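You operate a simulated robot arm through the tools that you are given. There is no shell and no other tool.

Carry out the task below with a simulated robot arm. There is one attempt and no reset: what you move stays moved.

TASK
Top the bath up to its line from the blue jug and wash the foam off the cube charm.
Fine: the piece comes from the charm tray and goes in the basket; run the bath with its lid shut; put the jug back. Set down upright: what you pick out.

The check looks at the end state, three seconds after you hand in, the way a careful person would. Anything else that was tipped, shoved, dropped, spilled or broken makes it a failure. A push-on lid holds only when it is set on centred and level and pressed home; a screw cap is set on level and turned clockwise until tight.

THE ROBOT
A 7-joint arm with a two-finger parallel gripper, fixed in place. Base frame: the origin is at the foot of the arm, x ahead of it, y to its left, z up. Units: m, degrees, N and s.
Its first joint turns from -132.0 to 132.0 degrees. Payload 3.91 kg.
The tool frame sits at the grasp point between the pads (the TCP): z along the fingers, y along the line on which they close. The tips reach 0.03 m beyond it. The gripper opens to 0.11 m. The fingers are 0.02 m wide and 0.01 m thick; the gripper's body (0.048 by 0.112 m) begins 0.055 m behind the TCP.
Orientation is told as [roll, pitch, yaw] about the base's x, y, z axes, in that order, counted from this pose: with the fingers straight down and closing along the base's y, the tool's x points along the base's -x, its y along +y and its z along -z.

THE INTERFACE
- The arm moves only by the tool drive_tool. Its argument "motion" is a list that holds one entry, the list of rows, each a list of 7 numbers: the opening, from 0 (shut) to 1 (fully open), then the shift along the base's x, y, z in units of 50 mm (1.0 is 50 mm), then the turn, a rotation vector about the base's x, y, z in units of 8 degrees (1.0 is 8 degrees). In form: [[[fingers, x, y, z, rx, ry, rz], ...]]. A call has 1 to 20 rows; each row shifts and turns the commanded pose from where the row before left it. A call with a number of a shift or a turn outside -1 to 1 is refused whole. A row lasts 0.2 s, in which the tool goes at most 0.05 m and 8.6 degrees; a call with a longer step from one row to the next is refused whole, and so is a gripper value outside its range. Where a pose cannot be reached the arm comes as near as it can. A force on the tool above 40 N (or 10 N above the force at the start of the call, whichever is more), or a blocked arm, ends the call early, and 0.2 s more pass. Each finger travels about 0.108 m/s and halts on what it meets, pressing with about 36 N; the grip force reading is that of the motor and also rises with nothing between the fingers. The clock runs only during rows and for 0.2 s after the last one: add rows that do not move to give the fingers time. It gives the time, the measured TCP pose, the force on the tool (base axes), the opening and the grip force at its end, in the units of the frame above (readings bear some noise), with the torque about the TCP (base axes, N m) and any sound that the robot's microphone picked up, and new pictures: "views" is both (left out), scene, wrist or none.
- Cameras (640 x 400 px; columns grow to the right, rows downward): "scene" is fixed at [0.2258, 0.6564, 1.6388]; the picture's right is [-0.97, 0.24, 0.00], its down [0.22, 0.92, -0.31] and it looks along [-0.07, -0.30, -0.95] (base axes); focal length 214 px, centre (320, 200). "wrist" rides on the gripper at [0.072, 0.017, -0.103] in the tool frame; the picture's right is [-0.23, 0.97, 0.00], its down [-0.76, -0.18, -0.62] and it looks along [-0.61, -0.14, 0.78] (tool axes); focal length 222 px, centre (320, 200). There is no depth. A picture from a camera that has moved, and an enlarged one, comes with that camera's place and axes in the base frame and with its lens. The place of the scene camera against the robot may be out by one fixed shift of up to 0.018 m in any direction.
- zoom(camera, box): a new picture of the part [left, top, right, bottom] of that camera's present view, enlarged. No time passes.
- hand_in(): hands the job in; it is judged then, once.

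Places have to be worked out from the pictures, the camera data and where the tool is seen. Open the gripper and draw the arm clear of the work before you hand the job in, unless the task says otherwise.

The tools are called as a command line: name --argument value ..., lists and objects as JSON in quotes. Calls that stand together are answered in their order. drive_tool: Moves the arm, as the interface text tells. Its arguments: {"type":"object","properties":{"motion":{"type":"array"},"views":{"type":"string","enum":["both","scene","wrist","none"]}},"required":["motion"]} The other tools are called the same way: zoom (camera, box) takes an enlarged picture of a part of a camera's view; hand_in () hands the job in.

At the start:

```text
time_s: 0.0
position: [0.1841, 0.4869, 1.3417]
tcp_rot: [0.0, 0.0, 0.0]
wrist_force: [0.5, 0.3, -1.1]
wrist_torque: [0.0, -0.02, 0.0]
gripper_width: 0.1099
grasp_force: 0.0
```

scene: 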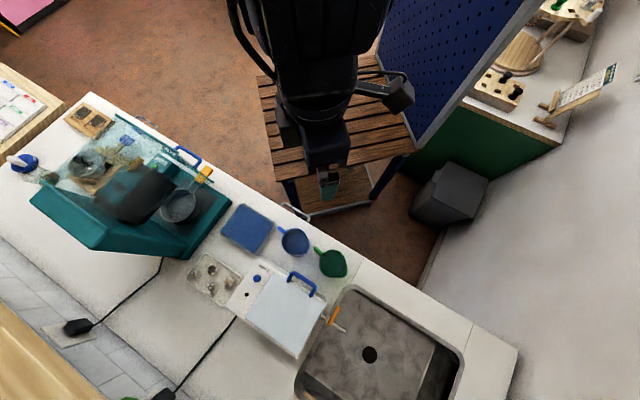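
wrist: 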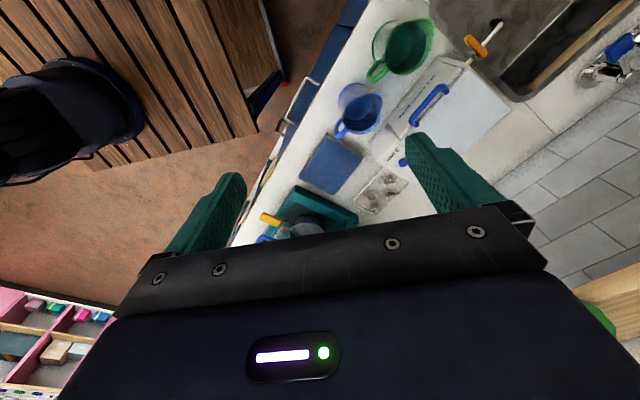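

The pictures show a counter with an ultrasonic bath (white lid, blue handle), a blue jug, a green jug, a blue tray, a clear tray with charms and a teal unit. I'll zoom in for detail first.

zoom --camera "scene" --box '[180, 190, 360, 360]'

zoom --camera "scene" --box '[20, 90, 240, 260]'

zoom --camera "wrist" --box '[260, 0, 540, 250]'

zoom --camera "scene" --box '[180, 240, 260, 310]'

```text
2.35 times, centred on (270, 275) of scene
camera zoom: at [0.2258, 0.6564, 1.6388], right [-0.97, 0.24, 0.0], down [0.22, 0.92, -0.31], along [-0.07, -0.3, -0.95], focal length 505 px, centre (438, 24)
```

zoom: 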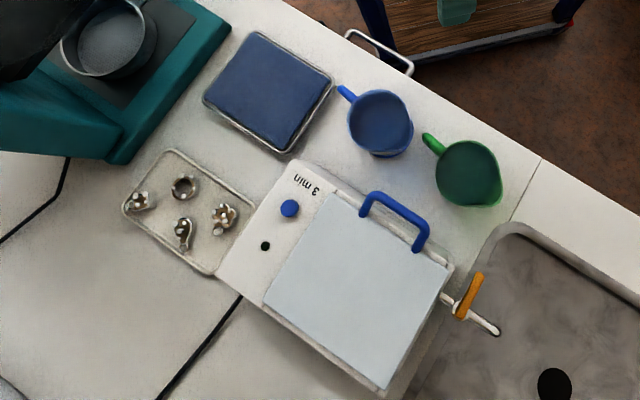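

```text
2.35 times, centred on (130, 175) of scene
camera zoom: at [0.2258, 0.6564, 1.6388], right [-0.97, 0.24, 0.0], down [0.22, 0.92, -0.31], along [-0.07, -0.3, -0.95], focal length 505 px, centre (767, 259)
```

zoom: 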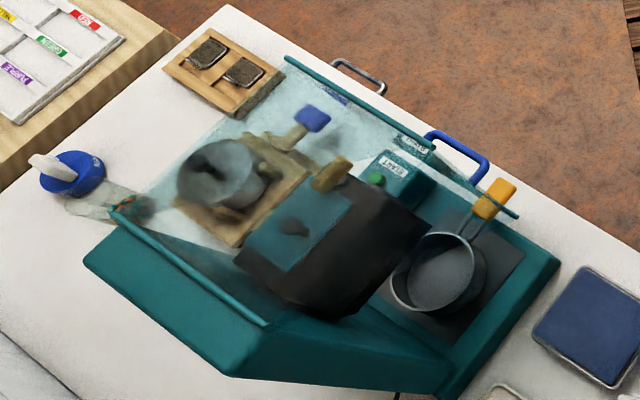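

```text
1.60 times, centred on (400, 125) of wrist
camera zoom: at [0.1122, 0.5031, 1.4457], right [0.23, 0.97, 0.0], down [0.76, -0.18, 0.62], along [0.61, -0.14, -0.78], focal length 355 px, centre (192, 320)
```

zoom: 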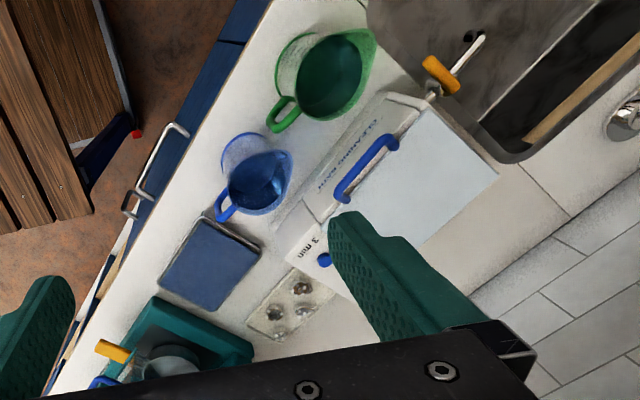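

```text
5.71 times, centred on (220, 275) of scene
camera zoom: at [0.2258, 0.6564, 1.6388], right [-0.97, 0.24, 0.0], down [0.22, 0.92, -0.31], along [-0.07, -0.3, -0.95], focal length 1226 px, centre (891, -229)
```

zoom: 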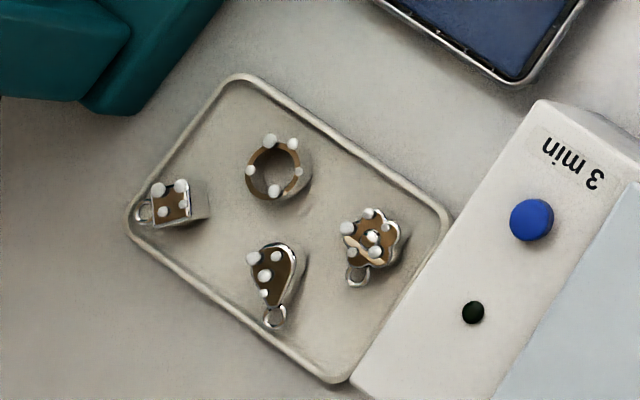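

The button triangulates to about (0.41, 0.63, 0.98), and the counter's front edge runs along (-0.73, 0.68). I yaw the tool about 47° to face the counter and look with the wrist camera.

drive_tool --motion '[[[1, 0, 0, 0, 0, 0, 1], [1, 0, 0, 0, 0, 0, 1], [1, 0, 0, 0, 0, 0, 1], [1, 0, 0, 0, 0, 0, 1], [1, 0, 0, 0, 0, 0, 1], [1, 0, 0, 0, 0, 0, 0.8]]]'

```text
time_s: 1.4
position: [0.1852, 0.4875, 1.3421]
tcp_rot: [0.0, 0.1, 46.4]
wrist_force: [0.6, 0.3, 0.1]
wrist_torque: [-0.02, -0.01, -0.01]
gripper_width: 0.1101
grasp_force: 0.0
camera wrist: at [0.1226, 0.4455, 1.4455], right [-0.55, 0.84, 0.0], down [0.65, 0.43, 0.62], along [0.52, 0.34, -0.78], focal length 222 px, centre (320, 200)
```

scene: 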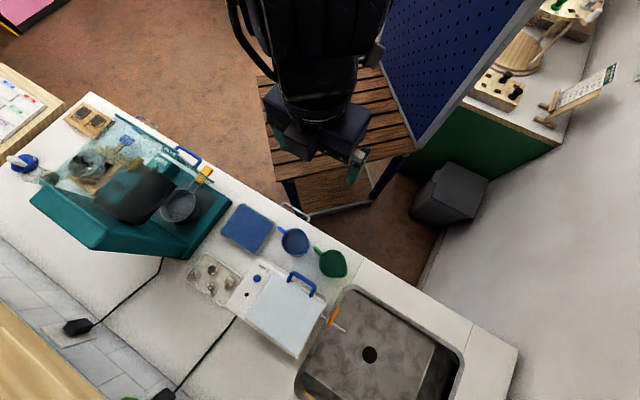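
wrist: 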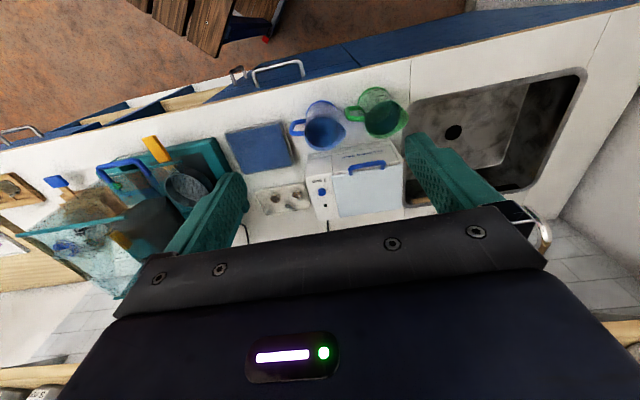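

The wrist view now shows the whole bench. I zoom in on the bath, jugs and tray.

zoom --camera "wrist" --box '[220, 80, 420, 230]'

zoom --camera "wrist" --box '[290, 80, 420, 160]'

```text
2.67 times, centred on (320, 155) of wrist
camera zoom: at [0.1226, 0.4455, 1.4455], right [-0.55, 0.84, 0.0], down [0.65, 0.43, 0.62], along [0.52, 0.34, -0.78], focal length 592 px, centre (320, 320)
```

zoom: 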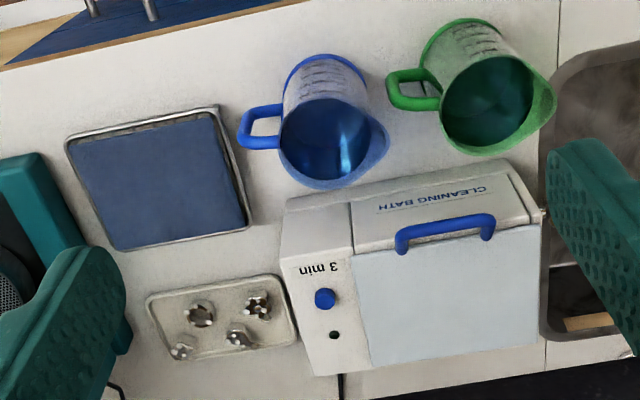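

```text
4.92 times, centred on (355, 120) of wrist
camera zoom: at [0.1226, 0.4455, 1.4455], right [-0.55, 0.84, 0.0], down [0.65, 0.43, 0.62], along [0.52, 0.34, -0.78], focal length 1094 px, centre (148, 594)
```

zoom: 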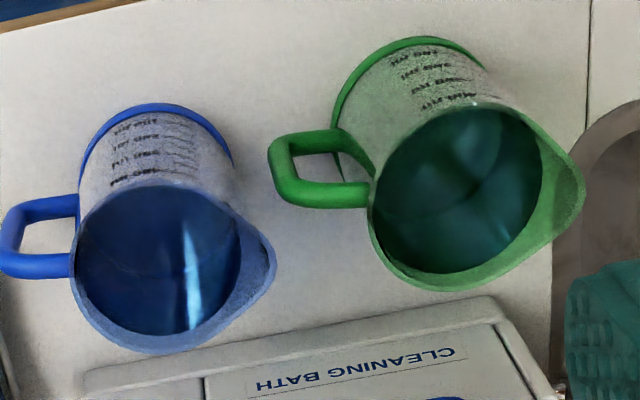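

Bath has a front-edge handle lid (likely hinged at the back), a "3 min" button, and the tray beside it. I move closer for better triangulation.

drive_tool --motion '[[[1, 0.55, 0.21, -0.633, 0, 0, 0], [1, 0.55, 0.21, -0.633, 0, 0, 0], [1, 0.55, 0.21, -0.633, 0, 0, 0], [1, 0.55, 0.21, -0.633, 0, 0, 0], [1, 0.55, 0.21, -0.633, 0, 0, 0], [1, 0.55, 0.21, -0.633, 0, 0, 0]]]'

```text
time_s: 2.8
position: [0.3493, 0.55, 1.1528]
tcp_rot: [0.0, -0.1, 46.4]
wrist_force: [-0.3, -0.7, 0.5]
wrist_torque: [0.04, -0.06, 0.02]
gripper_width: 0.1099
grasp_force: 0.0
camera wrist: at [0.2876, 0.5084, 1.2559], right [-0.55, 0.84, 0.0], down [0.65, 0.43, 0.62], along [0.52, 0.34, -0.78], focal length 222 px, centre (320, 200)
```

scene: 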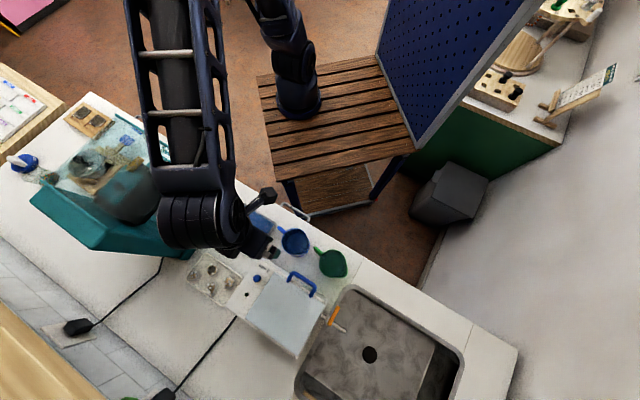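
wrist: 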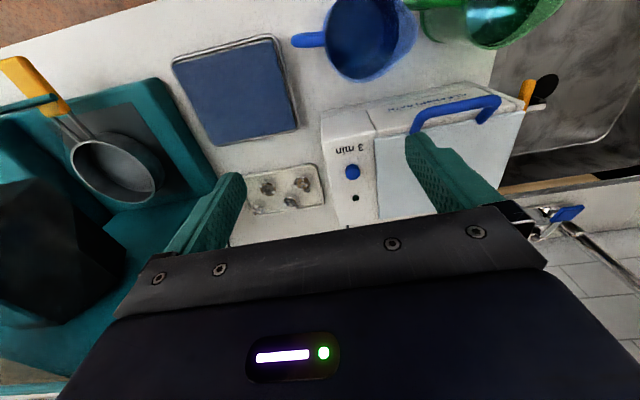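

I zoom in on the new wrist view for precise pixel positions and details of the lid, hinge and button.

zoom --camera "wrist" --box '[160, 20, 340, 220]'

zoom --camera "wrist" --box '[310, 0, 570, 230]'

zoom --camera "wrist" --box '[240, 150, 340, 220]'

```text
2.00 times, centred on (250, 120) of wrist
camera zoom: at [0.2876, 0.5084, 1.2559], right [-0.55, 0.84, 0.0], down [0.65, 0.43, 0.62], along [0.52, 0.34, -0.78], focal length 444 px, centre (460, 360)
```

zoom: 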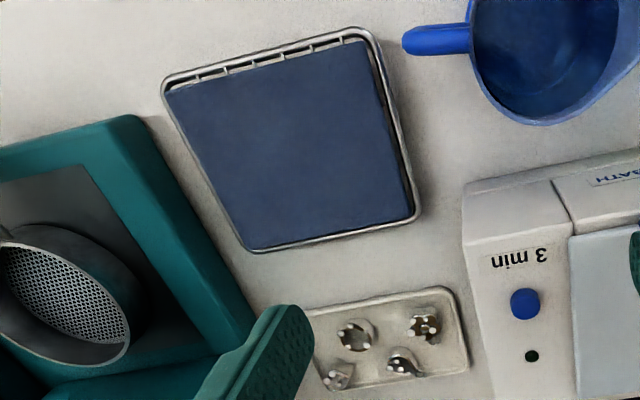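

```text
1.74 times, centred on (440, 115) of wrist
camera zoom: at [0.2876, 0.5084, 1.2559], right [-0.55, 0.84, 0.0], down [0.65, 0.43, 0.62], along [0.52, 0.34, -0.78], focal length 386 px, centre (111, 348)
```

zoom: 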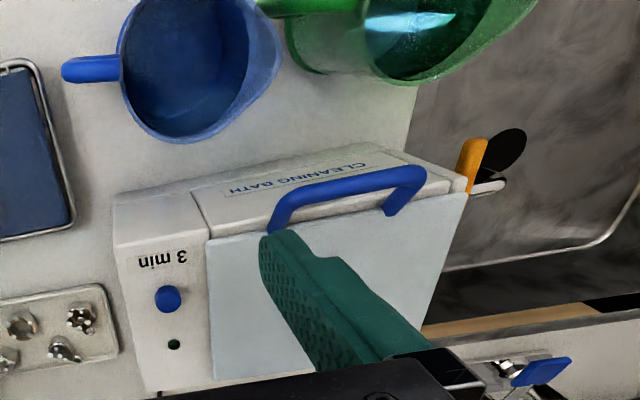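

```text
5.71 times, centred on (290, 185) of wrist
camera zoom: at [0.2876, 0.5084, 1.2559], right [-0.55, 0.84, 0.0], down [0.65, 0.43, 0.62], along [0.52, 0.34, -0.78], focal length 1269 px, centre (491, 286)
```

zoom: 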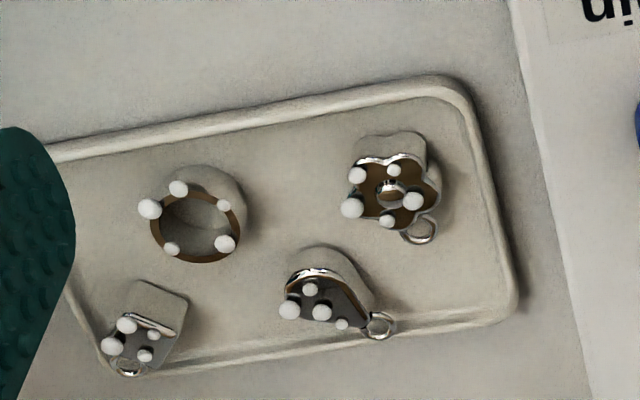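

Triangulated estimates:
- Counter z is about 0.89 and the bath lid top about 1.0.
- The handle bar runs from (0.293, 0.636) to (0.240, 0.682) at z about 1.027.
- The blue jug centre is about (0.272, 0.552), with its rim at about 0.99.

I raise slightly and yaw 90° so the fingers close across the handle bar, then look again.

drive_tool --motion '[[[1, -0.1, 0.1, 0.15, 0, 0, 1], [1, -0.1, 0.1, 0.15, 0, 0, 1], [1, -0.1, 0.1, 0.15, 0, 0, 1], [1, -0.1, 0.1, 0.15, 0, 0, 1], [1, -0.1, 0.1, 0, 0, 0, 1], [1, -0.1, 0.1, 0, 0, 0, 1], [1, -0.1, 0.1, 0, 0, 0, 1], [1, -0.1, 0.1, 0, 0, 0, 1], [1, -0.1, 0.1, 0, 0, 0, 1], [1, -0.1, 0.1, 0, 0, 0, 1], [1, 0, 0, 0, 0, 0, 1], [1, 0, 0, 0, 0, 0, 0]]]'

```text
time_s: 5.4
position: [0.2992, 0.5997, 1.1833]
tcp_rot: [0.0, 0.0, 134.5]
wrist_force: [-0.4, -0.7, 0.0]
wrist_torque: [0.02, 0.03, 0.0]
gripper_width: 0.1101
grasp_force: 0.0
camera wrist: at [0.338, 0.5359, 1.286], right [-0.85, -0.52, 0.0], down [-0.41, 0.67, 0.62], along [-0.32, 0.53, -0.78], focal length 222 px, centre (320, 200)
```

scene: 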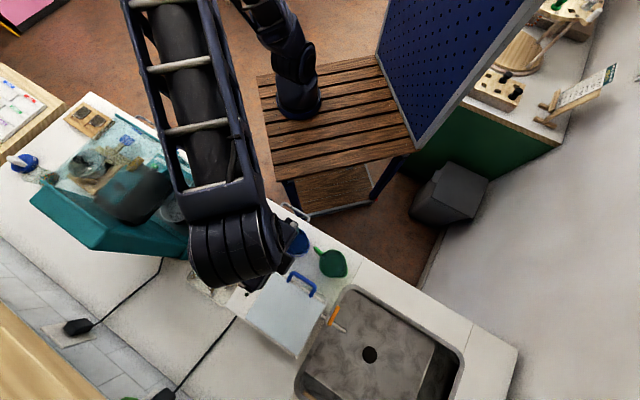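
wrist: 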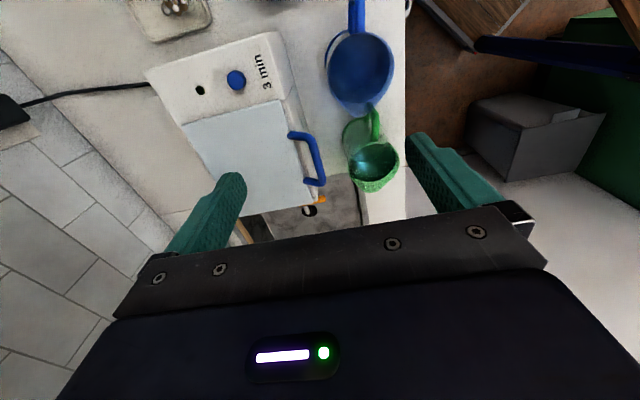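

This gives a different viewing direction for triangulation. I zoom on the bath and handle.

zoom --camera "wrist" --box '[140, 20, 420, 220]'

zoom --camera "wrist" --box '[270, 100, 420, 220]'

```text
2.00 times, centred on (280, 120) of wrist
camera zoom: at [0.338, 0.5359, 1.286], right [-0.85, -0.52, 0.0], down [-0.41, 0.67, 0.62], along [-0.32, 0.53, -0.78], focal length 444 px, centre (400, 360)
```

zoom: 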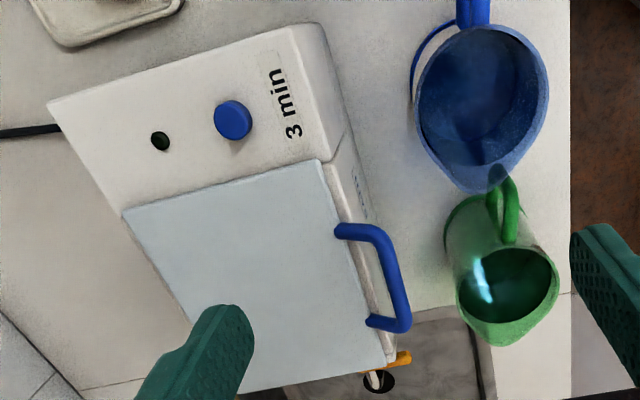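

```text
3.33 times, centred on (345, 160) of wrist
camera zoom: at [0.338, 0.5359, 1.286], right [-0.85, -0.52, 0.0], down [-0.41, 0.67, 0.62], along [-0.32, 0.53, -0.78], focal length 740 px, centre (237, 333)
```

zoom: 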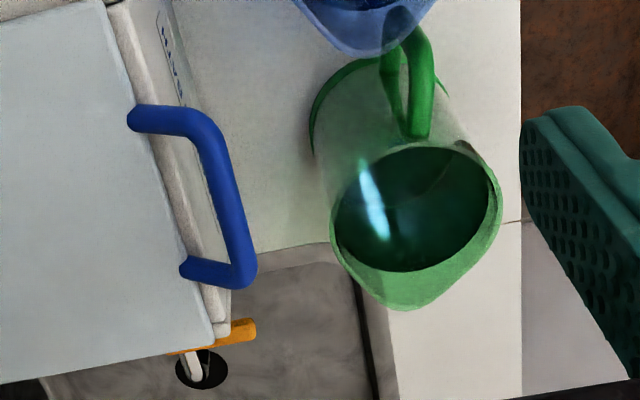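

The handle bar centre is at about (0.267, 0.659, 1.026) and the lid's back (hinge) edge midpoint at about (0.379, 0.776). I tilt the tool 30° toward the bath and move to a pre-approach point above the bar.

drive_tool --motion '[[[0.45, -0.3425, 0.1175, -0.3465, 0.668, -0.657, 0], [0.45, -0.3425, 0.1175, -0.3465, 0.668, -0.657, 0], [0.45, -0.3425, 0.1175, -0.3465, 0.668, -0.657, 0], [0.45, -0.3425, 0.1175, -0.3465, 0.668, -0.657, 0], [0.45, 0, 0, 0, 0, 0, 0]]]'

```text
time_s: 6.6
position: [0.229, 0.6238, 1.1119]
tcp_rot: [-30.0, -0.5, 134.6]
wrist_force: [0.9, -0.1, -0.9]
wrist_torque: [0.01, -0.03, -0.01]
gripper_width: 0.0499
grasp_force: 0.0
camera wrist: at [0.2351, 0.524, 1.1936], right [-0.76, -0.43, -0.49], down [-0.64, 0.43, 0.64], along [-0.06, 0.8, -0.6], focal length 222 px, centre (320, 200)
```

scene: 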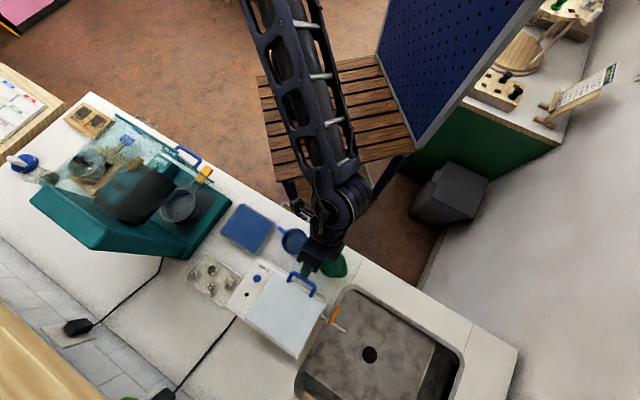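
wrist: 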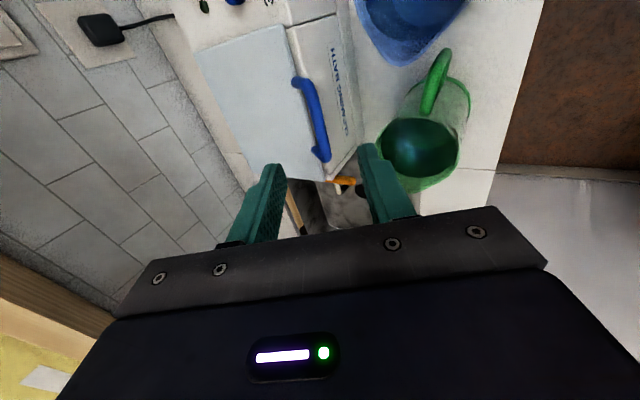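

Pose is as planned; I move most of the way in and check the view.

drive_tool --motion '[[[0.45, 0.168, 0.155, -0.378, 0, 0, 0], [0.45, 0.168, 0.155, -0.378, 0, 0, 0], [0.45, 0.168, 0.155, -0.378, 0, 0, 0], [0.45, 0, 0, 0, 0, 0, 0]]]'

zoom --camera "wrist" --box '[200, 20, 460, 230]'

zoom --camera "scene" --box '[230, 200, 370, 310]'

```text
time_s: 7.6
position: [0.2562, 0.6464, 1.0566]
tcp_rot: [-30.0, -0.5, 134.5]
wrist_force: [-0.4, 0.3, 0.5]
wrist_torque: [-0.01, 0.01, -0.03]
gripper_width: 0.0495
grasp_force: 0.0
camera wrist: at [0.2602, 0.5478, 1.137], right [-0.76, -0.43, -0.48], down [-0.64, 0.43, 0.64], along [-0.06, 0.8, -0.6], focal length 222 px, centre (320, 200)
```

scene: 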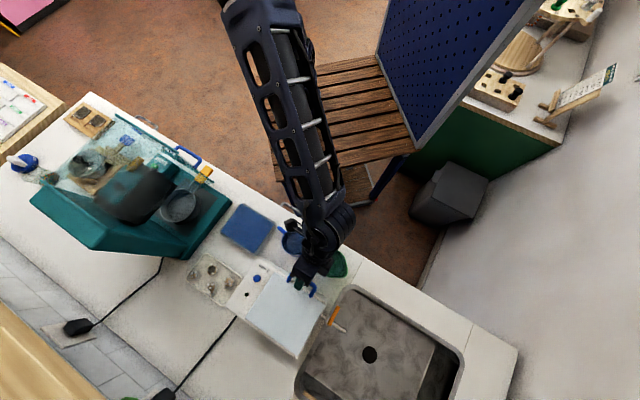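
wrist: 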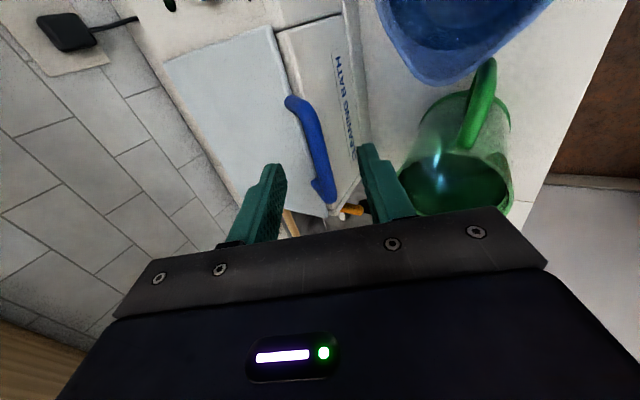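

```text
1.90 times, centred on (330, 125) of wrist
camera zoom: at [0.2602, 0.5478, 1.137], right [-0.76, -0.43, -0.48], down [-0.64, 0.43, 0.64], along [-0.06, 0.8, -0.6], focal length 423 px, centre (301, 343)
```

zoom: 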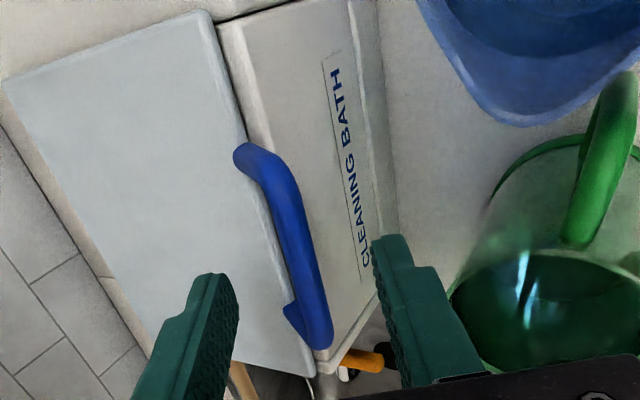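

```text
3.64 times, centred on (300, 255) of scene
camera zoom: at [0.2258, 0.6564, 1.6388], right [-0.97, 0.24, 0.0], down [0.22, 0.92, -0.31], along [-0.07, -0.3, -0.95], focal length 780 px, centre (393, 0)
```

zoom: 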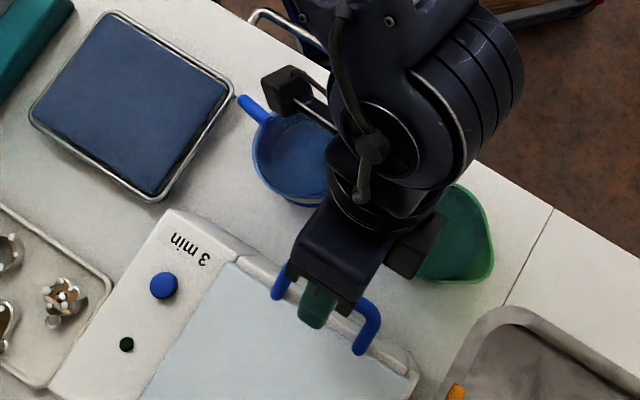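

The gripper is centred on the bar. I descend the last 2 cm and close on the bar.

drive_tool --motion '[[[0.45, 0.13, 0.168, -0.404, 0, 0, 0], [0.45, 0, 0, 0, 0, 0, 0], [0, 0, 0, 0, 0, 0, 0], [0, 0, 0, 0, 0, 0, 0], [0, 0, 0, 0, 0, 0, 0]]]'

zoom --camera "wrist" --box '[200, 20, 460, 230]'

```text
time_s: 8.8
position: [0.2623, 0.6565, 1.0372]
tcp_rot: [-30.0, -0.5, 134.6]
wrist_force: [0.9, 4.0, -0.2]
wrist_torque: [-0.26, -0.31, 0.62]
gripper_width: 0.0102
grasp_force: 44.9
camera wrist: at [0.2669, 0.5565, 1.117], right [-0.76, -0.43, -0.48], down [-0.64, 0.43, 0.64], along [-0.06, 0.8, -0.6], focal length 222 px, centre (320, 200)
```

scene: 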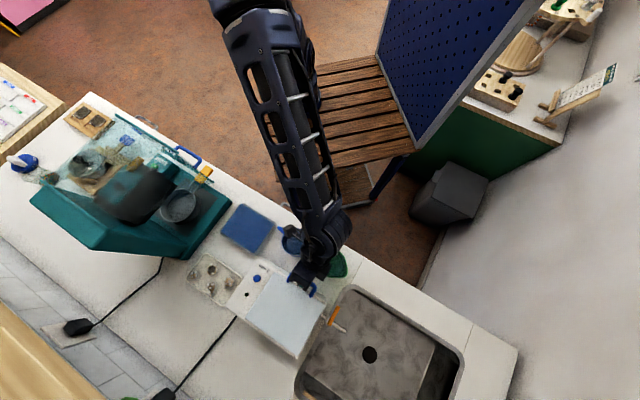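
wrist: 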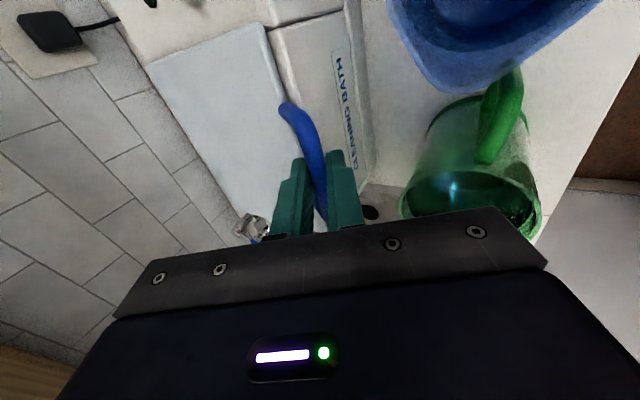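

```text
1.90 times, centred on (330, 125) of wrist
camera zoom: at [0.2669, 0.5565, 1.117], right [-0.76, -0.43, -0.48], down [-0.64, 0.43, 0.64], along [-0.06, 0.8, -0.6], focal length 423 px, centre (301, 343)
```

zoom: 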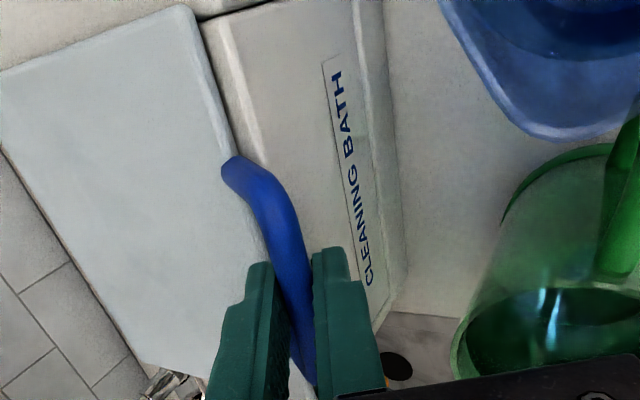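

The bar is gripped (10 mm). I start lifting along the hinge arc gently and check forces.

drive_tool --motion '[[[0, 0.075, 0.0745, 0.346, -0.535, 0.526, 0], [0, 0.101, 0.0998, 0.332, -0.535, 0.526, 0], [0, 0, 0, 0, 0, 0, 0]]]'

```text
time_s: 9.6
position: [0.2703, 0.6642, 1.0716]
tcp_rot: [-17.9, -0.3, 134.6]
wrist_force: [-21.7, -23.6, 11.2]
wrist_torque: [-0.47, 0.03, 0.6]
gripper_width: 0.0105
grasp_force: 45.2
camera wrist: at [0.2872, 0.5771, 1.1638], right [-0.82, -0.49, -0.3], down [-0.55, 0.52, 0.65], along [-0.16, 0.7, -0.7], focal length 222 px, centre (320, 200)
```

scene: 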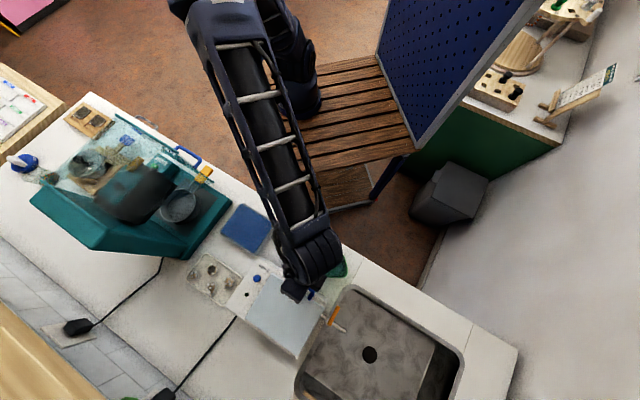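
wrist: 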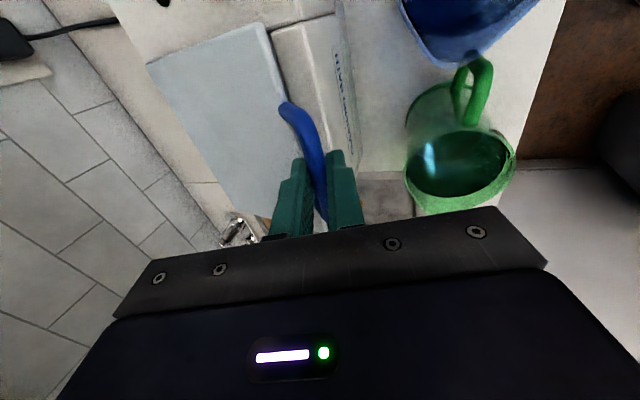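

The lid moves, but there's ~34 N pushing outward along the radius, so my arc cuts in slightly. I correct the hinge model and continue two steps.

drive_tool --motion '[[[0, 0.0796, 0.0787, 0.322, -0.535, 0.526, 0], [0, 0.138, 0.136, 0.302, -0.535, 0.526, 0], [0, 0, 0, 0, 0, 0, 0]]]'

```text
time_s: 10.4
position: [0.2818, 0.6751, 1.1014]
tcp_rot: [-5.9, -0.3, 134.5]
wrist_force: [-19.0, 9.6, 4.7]
wrist_torque: [0.71, 0.78, 0.78]
gripper_width: 0.0104
grasp_force: 45.1
camera wrist: at [0.3134, 0.6034, 1.2026], right [-0.85, -0.52, -0.1], down [-0.45, 0.62, 0.64], along [-0.27, 0.59, -0.76], focal length 222 px, centre (320, 200)
```

scene: 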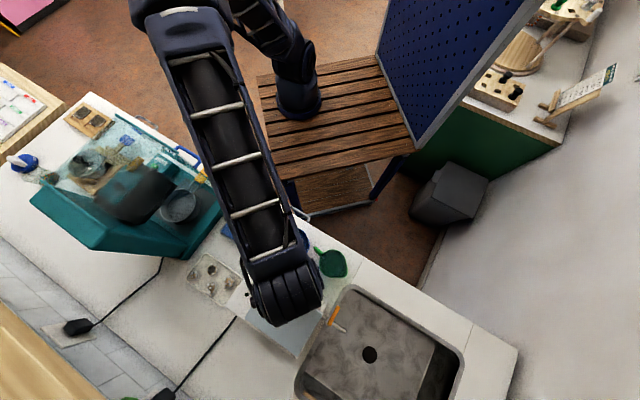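
wrist: 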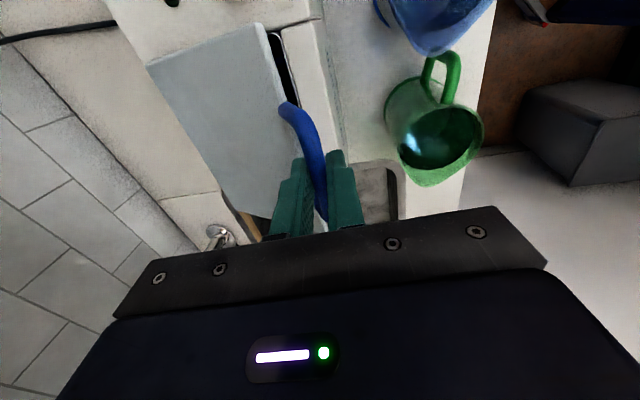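

Now the lateral force is ~20 N along +e1, so I nudge 1.5 mm that way while continuing the arc.

drive_tool --motion '[[[0, 0.139, 0.18, 0.28, -0.535, 0.526, 0], [0, 0.179, 0.177, 0.254, -0.535, 0.526, 0], [0, 0, 0, 0, 0, 0, 0]]]'

```text
time_s: 11.2
position: [0.2985, 0.6923, 1.1283]
tcp_rot: [6.2, 0.2, 134.4]
wrist_force: [-8.5, -9.9, 12.3]
wrist_torque: [-0.28, -0.15, 0.74]
gripper_width: 0.0107
grasp_force: 45.4
camera wrist: at [0.3448, 0.6354, 1.2337], right [-0.85, -0.52, 0.1], down [-0.36, 0.72, 0.6], along [-0.38, 0.47, -0.79], focal length 222 px, centre (320, 200)
```

scene: 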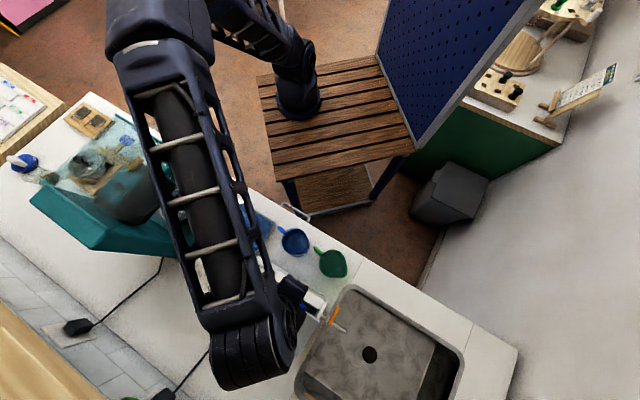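
wrist: 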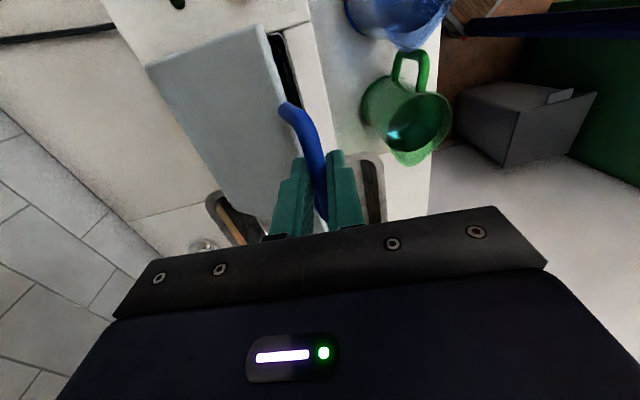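

Forces are modest; continuing the arc.

drive_tool --motion '[[[0, 0.185, 0.183, 0.248, -0.535, 0.526, 0], [0, 0.213, 0.211, 0.196, -0.535, 0.526, 0], [0, 0, 0, 0, 0, 0, 0]]]'

```text
time_s: 12.0
position: [0.3196, 0.7133, 1.151]
tcp_rot: [18.2, 0.4, 134.4]
wrist_force: [7.0, -10.0, 2.8]
wrist_torque: [0.35, 0.28, 0.58]
gripper_width: 0.0105
grasp_force: 44.9
camera wrist: at [0.3808, 0.6716, 1.2551], right [-0.82, -0.48, 0.3], down [-0.28, 0.8, 0.53], along [-0.5, 0.35, -0.79], focal length 222 px, centre (320, 200)
```

scene: 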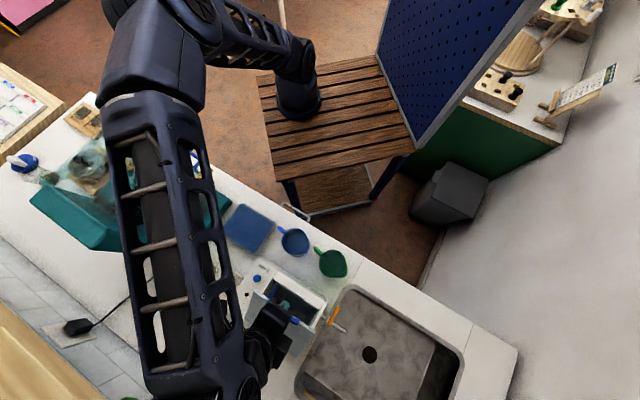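
wrist: 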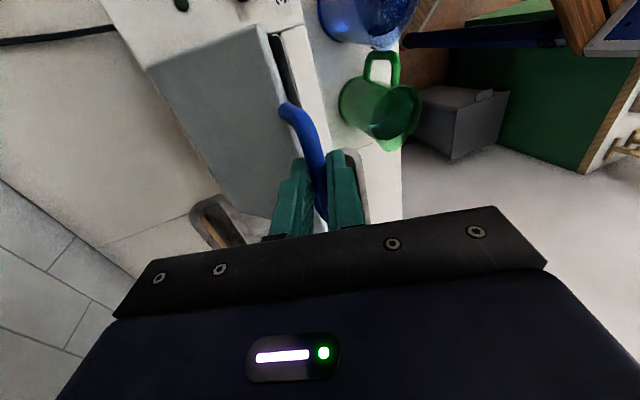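

Lid is at ~48° and the inside of the tank is starting to show. Continuing.

drive_tool --motion '[[[0, 0.228, 0.225, 0.164, -0.535, 0.526, 0], [0, 0.237, 0.235, 0.13, -0.535, 0.526, 0], [0, 0, 0, 0, 0, 0, 0]]]'

```text
time_s: 12.8
position: [0.3412, 0.7353, 1.1665]
tcp_rot: [30.1, 0.4, 134.6]
wrist_force: [3.9, -12.2, 13.9]
wrist_torque: [0.46, 0.63, 0.37]
gripper_width: 0.0105
grasp_force: 44.6
camera wrist: at [0.4185, 0.7094, 1.2646], right [-0.76, -0.43, 0.49], down [-0.21, 0.87, 0.44], along [-0.61, 0.24, -0.75], focal length 222 px, centre (320, 200)
```

scene: 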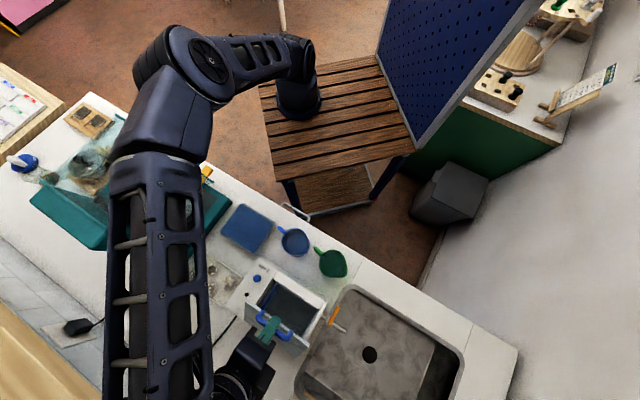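
wrist: 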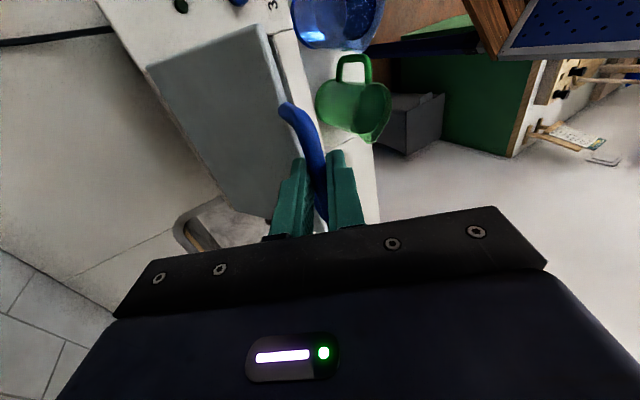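

Lid at ~60°, arm handling fine. Continuing with less tool rotation (bar pivots in the grip).

drive_tool --motion '[[[0, 0.24, 0.238, 0.11, -0.35, 0.345, 0], [0, 0.245, 0.243, 0.075, -0.35, 0.345, 0], [0, 0, 0, 0, 0, 0, 0]]]'

```text
time_s: 13.2
position: [0.3489, 0.743, 1.1697]
tcp_rot: [32.7, 0.7, 134.7]
wrist_force: [19.5, -5.0, -30.1]
wrist_torque: [0.46, 0.01, 0.65]
gripper_width: 0.0104
grasp_force: 45.4
stopped in row 1: the force on the tool passed its limit at 123 N (the readings are from after the stop); the commanded pose is now the measured one
camera wrist: at [0.4283, 0.7197, 1.2678], right [-0.75, -0.41, 0.52], down [-0.19, 0.89, 0.42], along [-0.64, 0.21, -0.74], focal length 222 px, centre (320, 200)
```

scene: 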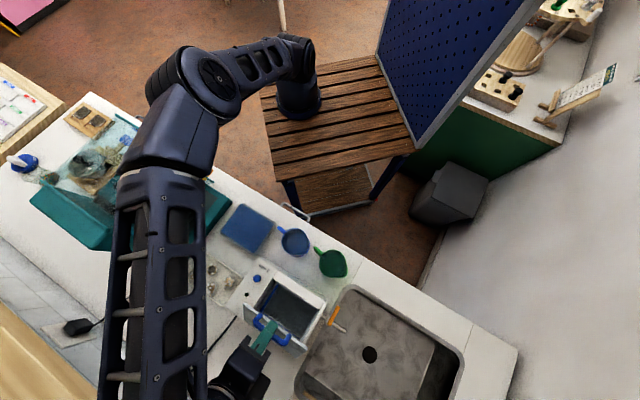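
wrist: 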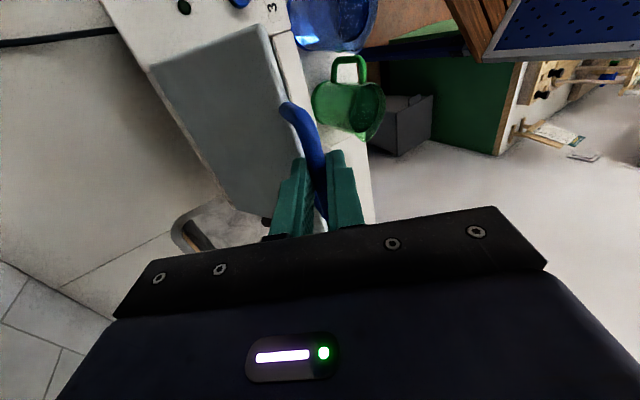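

A 123 N spike stopped the move at about 64°. I zoom in to see what was met.

zoom --camera "scene" --box '[200, 240, 360, 380]'

zoom --camera "wrist" --box '[140, 20, 400, 250]'

zoom --camera "scene" --box '[80, 150, 320, 400]'

```text
2.86 times, centred on (280, 310) of scene
camera zoom: at [0.2258, 0.6564, 1.6388], right [-0.97, 0.24, 0.0], down [0.22, 0.92, -0.31], along [-0.07, -0.3, -0.95], focal length 613 px, centre (434, -114)
```

zoom: 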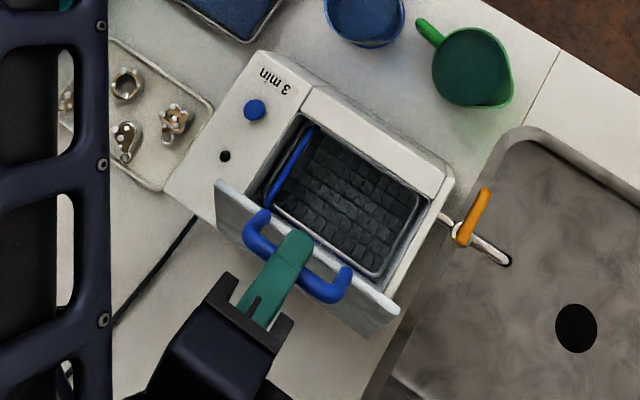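

```text
1.74 times, centred on (270, 135) of wrist
camera zoom: at [0.4283, 0.7197, 1.2678], right [-0.75, -0.41, 0.52], down [-0.19, 0.89, 0.42], along [-0.64, 0.21, -0.74], focal length 386 px, centre (407, 313)
```

zoom: 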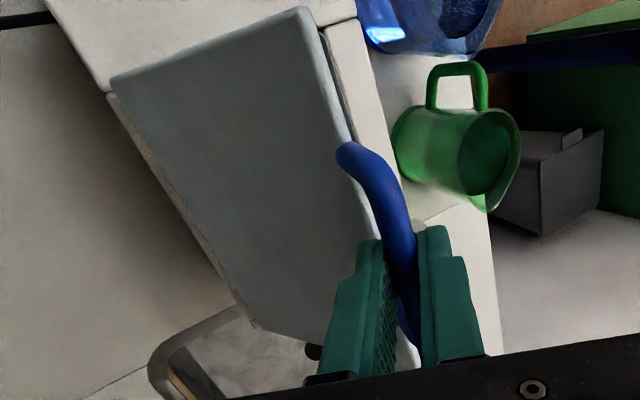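

```text
1.60 times, centred on (200, 275) of scene
camera zoom: at [0.2258, 0.6564, 1.6388], right [-0.97, 0.24, 0.0], down [0.22, 0.92, -0.31], along [-0.07, -0.3, -0.95], focal length 343 px, centre (512, 80)
```

zoom: 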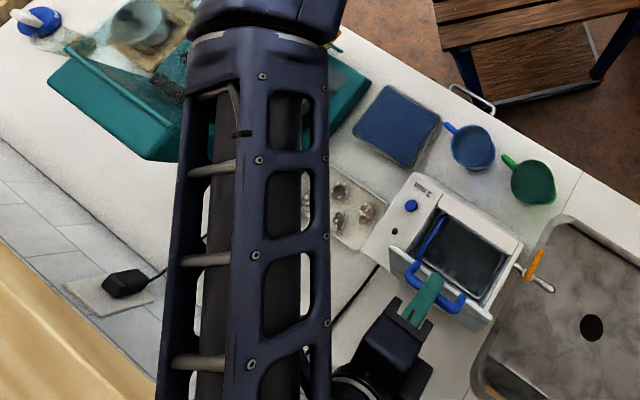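

The lid is ~64° open and the tank with a basket (blue bar handle on its left) is visible. The arm's wrist may be nearing the wall behind, so I rotate the tool back toward vertical around the gripped bar before continuing.

drive_tool --motion '[[[0, -0.023, -0.023, 0.0095, 0.5, -0.49, 0], [0, -0.023, -0.023, 0.0095, 0.5, -0.49, 0], [0, -0.023, -0.023, 0.0095, 0.5, -0.49, 0], [0, 0, 0, 0, 0, 0, 0]]]'

```text
time_s: 14.2
position: [0.3452, 0.7397, 1.17]
tcp_rot: [15.9, 0.3, 134.5]
wrist_force: [1.4, -15.2, 28.9]
wrist_torque: [-0.28, 0.04, 0.51]
gripper_width: 0.0104
grasp_force: 45.2
camera wrist: at [0.4048, 0.6969, 1.2754], right [-0.83, -0.49, 0.27], down [-0.29, 0.79, 0.55], along [-0.48, 0.37, -0.79], focal length 222 px, centre (320, 200)
```

scene: 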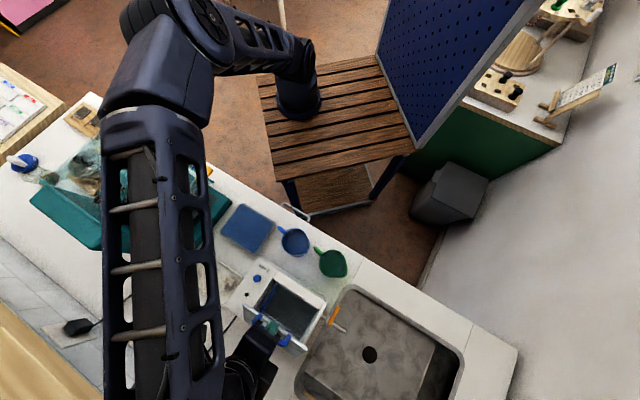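
wrist: 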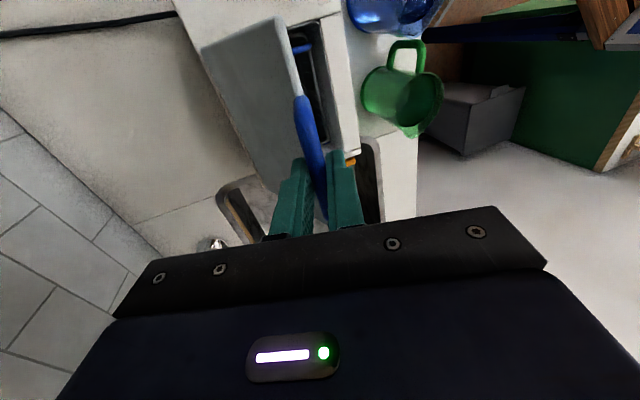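

The bar pivots freely in the grip. I continue rotating to near-vertical with a 2 mm raise, then check the forces.

drive_tool --motion '[[[0, -0.01, -0.01, 0.03, 0.5, -0.49, 0], [0, -0.01, -0.01, 0.02, 0.5, -0.49, 0], [0, -0.01, -0.01, 0.01, 0.5, -0.49, 0], [0, 0, 0, 0, 0, 0, 0]]]' --views "none"

```text
time_s: 15.2
position: [0.345, 0.7407, 1.1709]
tcp_rot: [-0.7, 0.1, 134.5]
wrist_force: [4.7, -1.6, -9.3]
wrist_torque: [-0.29, -0.27, 0.17]
gripper_width: 0.0104
grasp_force: 45.4
```

Forces are low. I resume the arc with the tool near vertical.

drive_tool --motion '[[[0, 0.207, 0.205, 0.072, -0.267, 0.263, 0], [0, 0.209, 0.207, 0.05, -0.267, 0.263, 0], [0, 0, 0, 0, 0, 0, 0]]]'

```text
time_s: 16.0
position: [0.3662, 0.7615, 1.1779]
tcp_rot: [5.3, 0.2, 134.5]
wrist_force: [5.7, -2.9, -17.5]
wrist_torque: [0.4, 0.21, 0.08]
gripper_width: 0.0105
grasp_force: 45.2
camera wrist: at [0.4114, 0.7038, 1.2826], right [-0.85, -0.52, 0.09], down [-0.37, 0.71, 0.6], along [-0.37, 0.48, -0.79], focal length 222 px, centre (320, 200)
```

scene: 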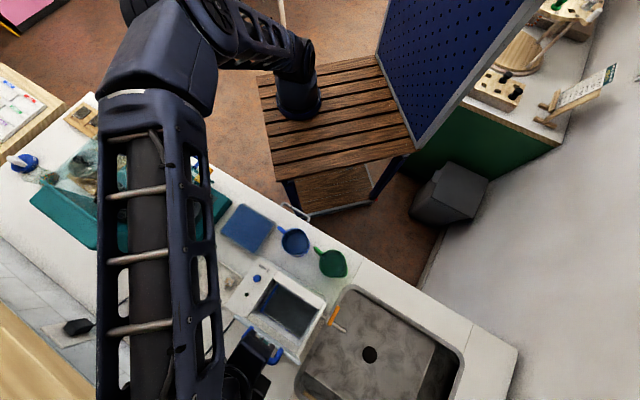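
wrist: 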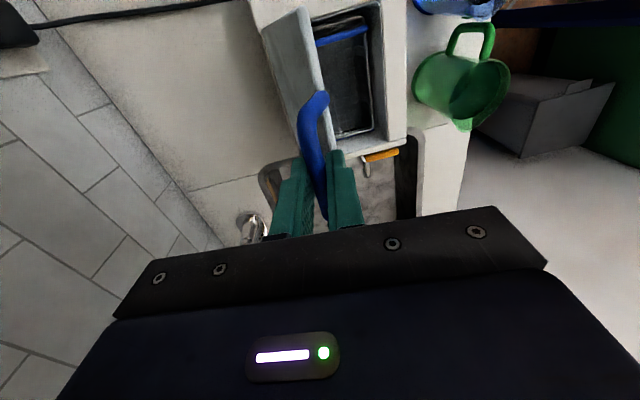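

It was not a lid stop: the lid is now at ~72°. Continuing past vertical.

drive_tool --motion '[[[0, 0.21, 0.208, 0.0, -0.267, 0.263, 0], [0, 0.21, 0.208, -0.01, -0.267, 0.263, 0], [0, 0, 0, 0, 0, 0, 0]]]'

```text
time_s: 16.8
position: [0.3857, 0.7818, 1.1793]
tcp_rot: [11.3, 0.2, 134.5]
wrist_force: [2.8, -1.5, 0.7]
wrist_torque: [0.36, 0.33, -0.03]
gripper_width: 0.0103
grasp_force: 45.1
camera wrist: at [0.4397, 0.732, 1.2843], right [-0.84, -0.51, 0.19], down [-0.32, 0.75, 0.57], along [-0.43, 0.42, -0.8], focal length 222 px, centre (320, 200)
```

scene: 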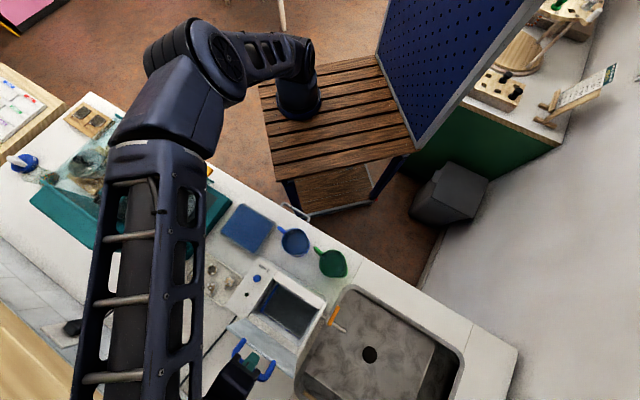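
wrist: 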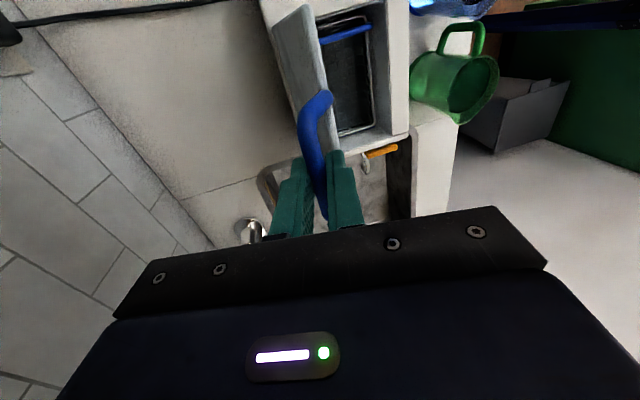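

Low force, lid at ~82°. Continue two more steps.

drive_tool --motion '[[[0, 0.207, 0.205, -0.024, -0.178, 0.175, 0], [0, 0.205, 0.203, -0.048, -0.178, 0.175, 0], [0, 0, 0, 0, 0, 0, 0]]]'

```text
time_s: 17.3
position: [0.3942, 0.7896, 1.1773]
tcp_rot: [13.7, 0.4, 134.6]
wrist_force: [-17.7, -59.1, -4.4]
wrist_torque: [6.48, -2.32, -1.44]
gripper_width: 0.0101
grasp_force: 44.9
stopped in row 2: the force on the tool passed its limit at 112 N (the readings are from after the stop); the commanded pose is now the measured one
camera wrist: at [0.451, 0.7437, 1.2838], right [-0.83, -0.5, 0.23], down [-0.31, 0.77, 0.56], along [-0.46, 0.39, -0.8], focal length 222 px, centre (320, 200)
```

scene: 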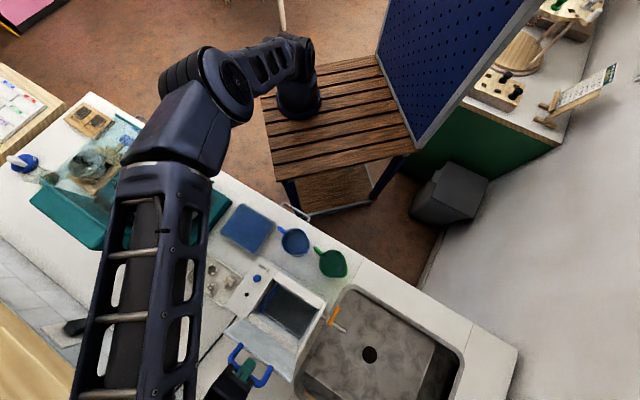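
wrist: 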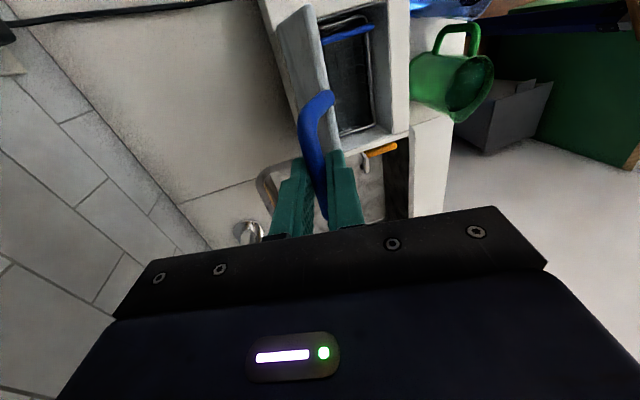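

The hand is contacting something behind at about z 1.3 (probably a wall shelf), and the lid is ~86° open. I rotate the tool back around the bar so the hand tilts toward the robot, away from it.

drive_tool --motion '[[[0, -0.02, -0.02, 0.0, 0.6, -0.59, 0], [0, -0.02, -0.02, 0.0, 0.6, -0.59, 0], [0, -0.02, -0.02, 0, 0.6, -0.59, 0], [0, -0.02, -0.02, 0, 0.6, -0.59, 0], [0, -0.02, -0.02, 0, 0.6, -0.59, 0], [0, 0, 0, 0, 0, 0, 0]]]'

```text
time_s: 18.7
position: [0.3907, 0.7873, 1.176]
tcp_rot: [-19.9, -0.2, 134.4]
wrist_force: [6.6, -9.5, -18.4]
wrist_torque: [-0.02, 0.11, -0.35]
gripper_width: 0.0105
grasp_force: 45.0
camera wrist: at [0.4059, 0.6988, 1.2671], right [-0.81, -0.48, -0.33], down [-0.57, 0.51, 0.65], along [-0.14, 0.71, -0.69], focal length 222 px, centre (320, 200)
```

scene: 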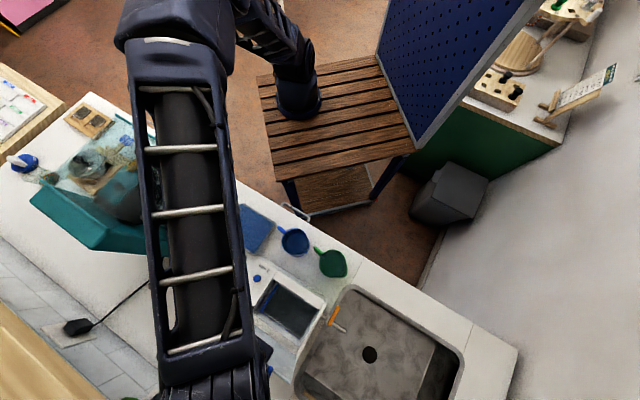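
wrist: 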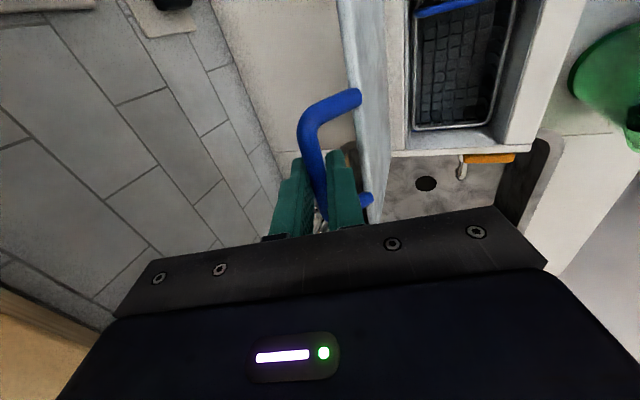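

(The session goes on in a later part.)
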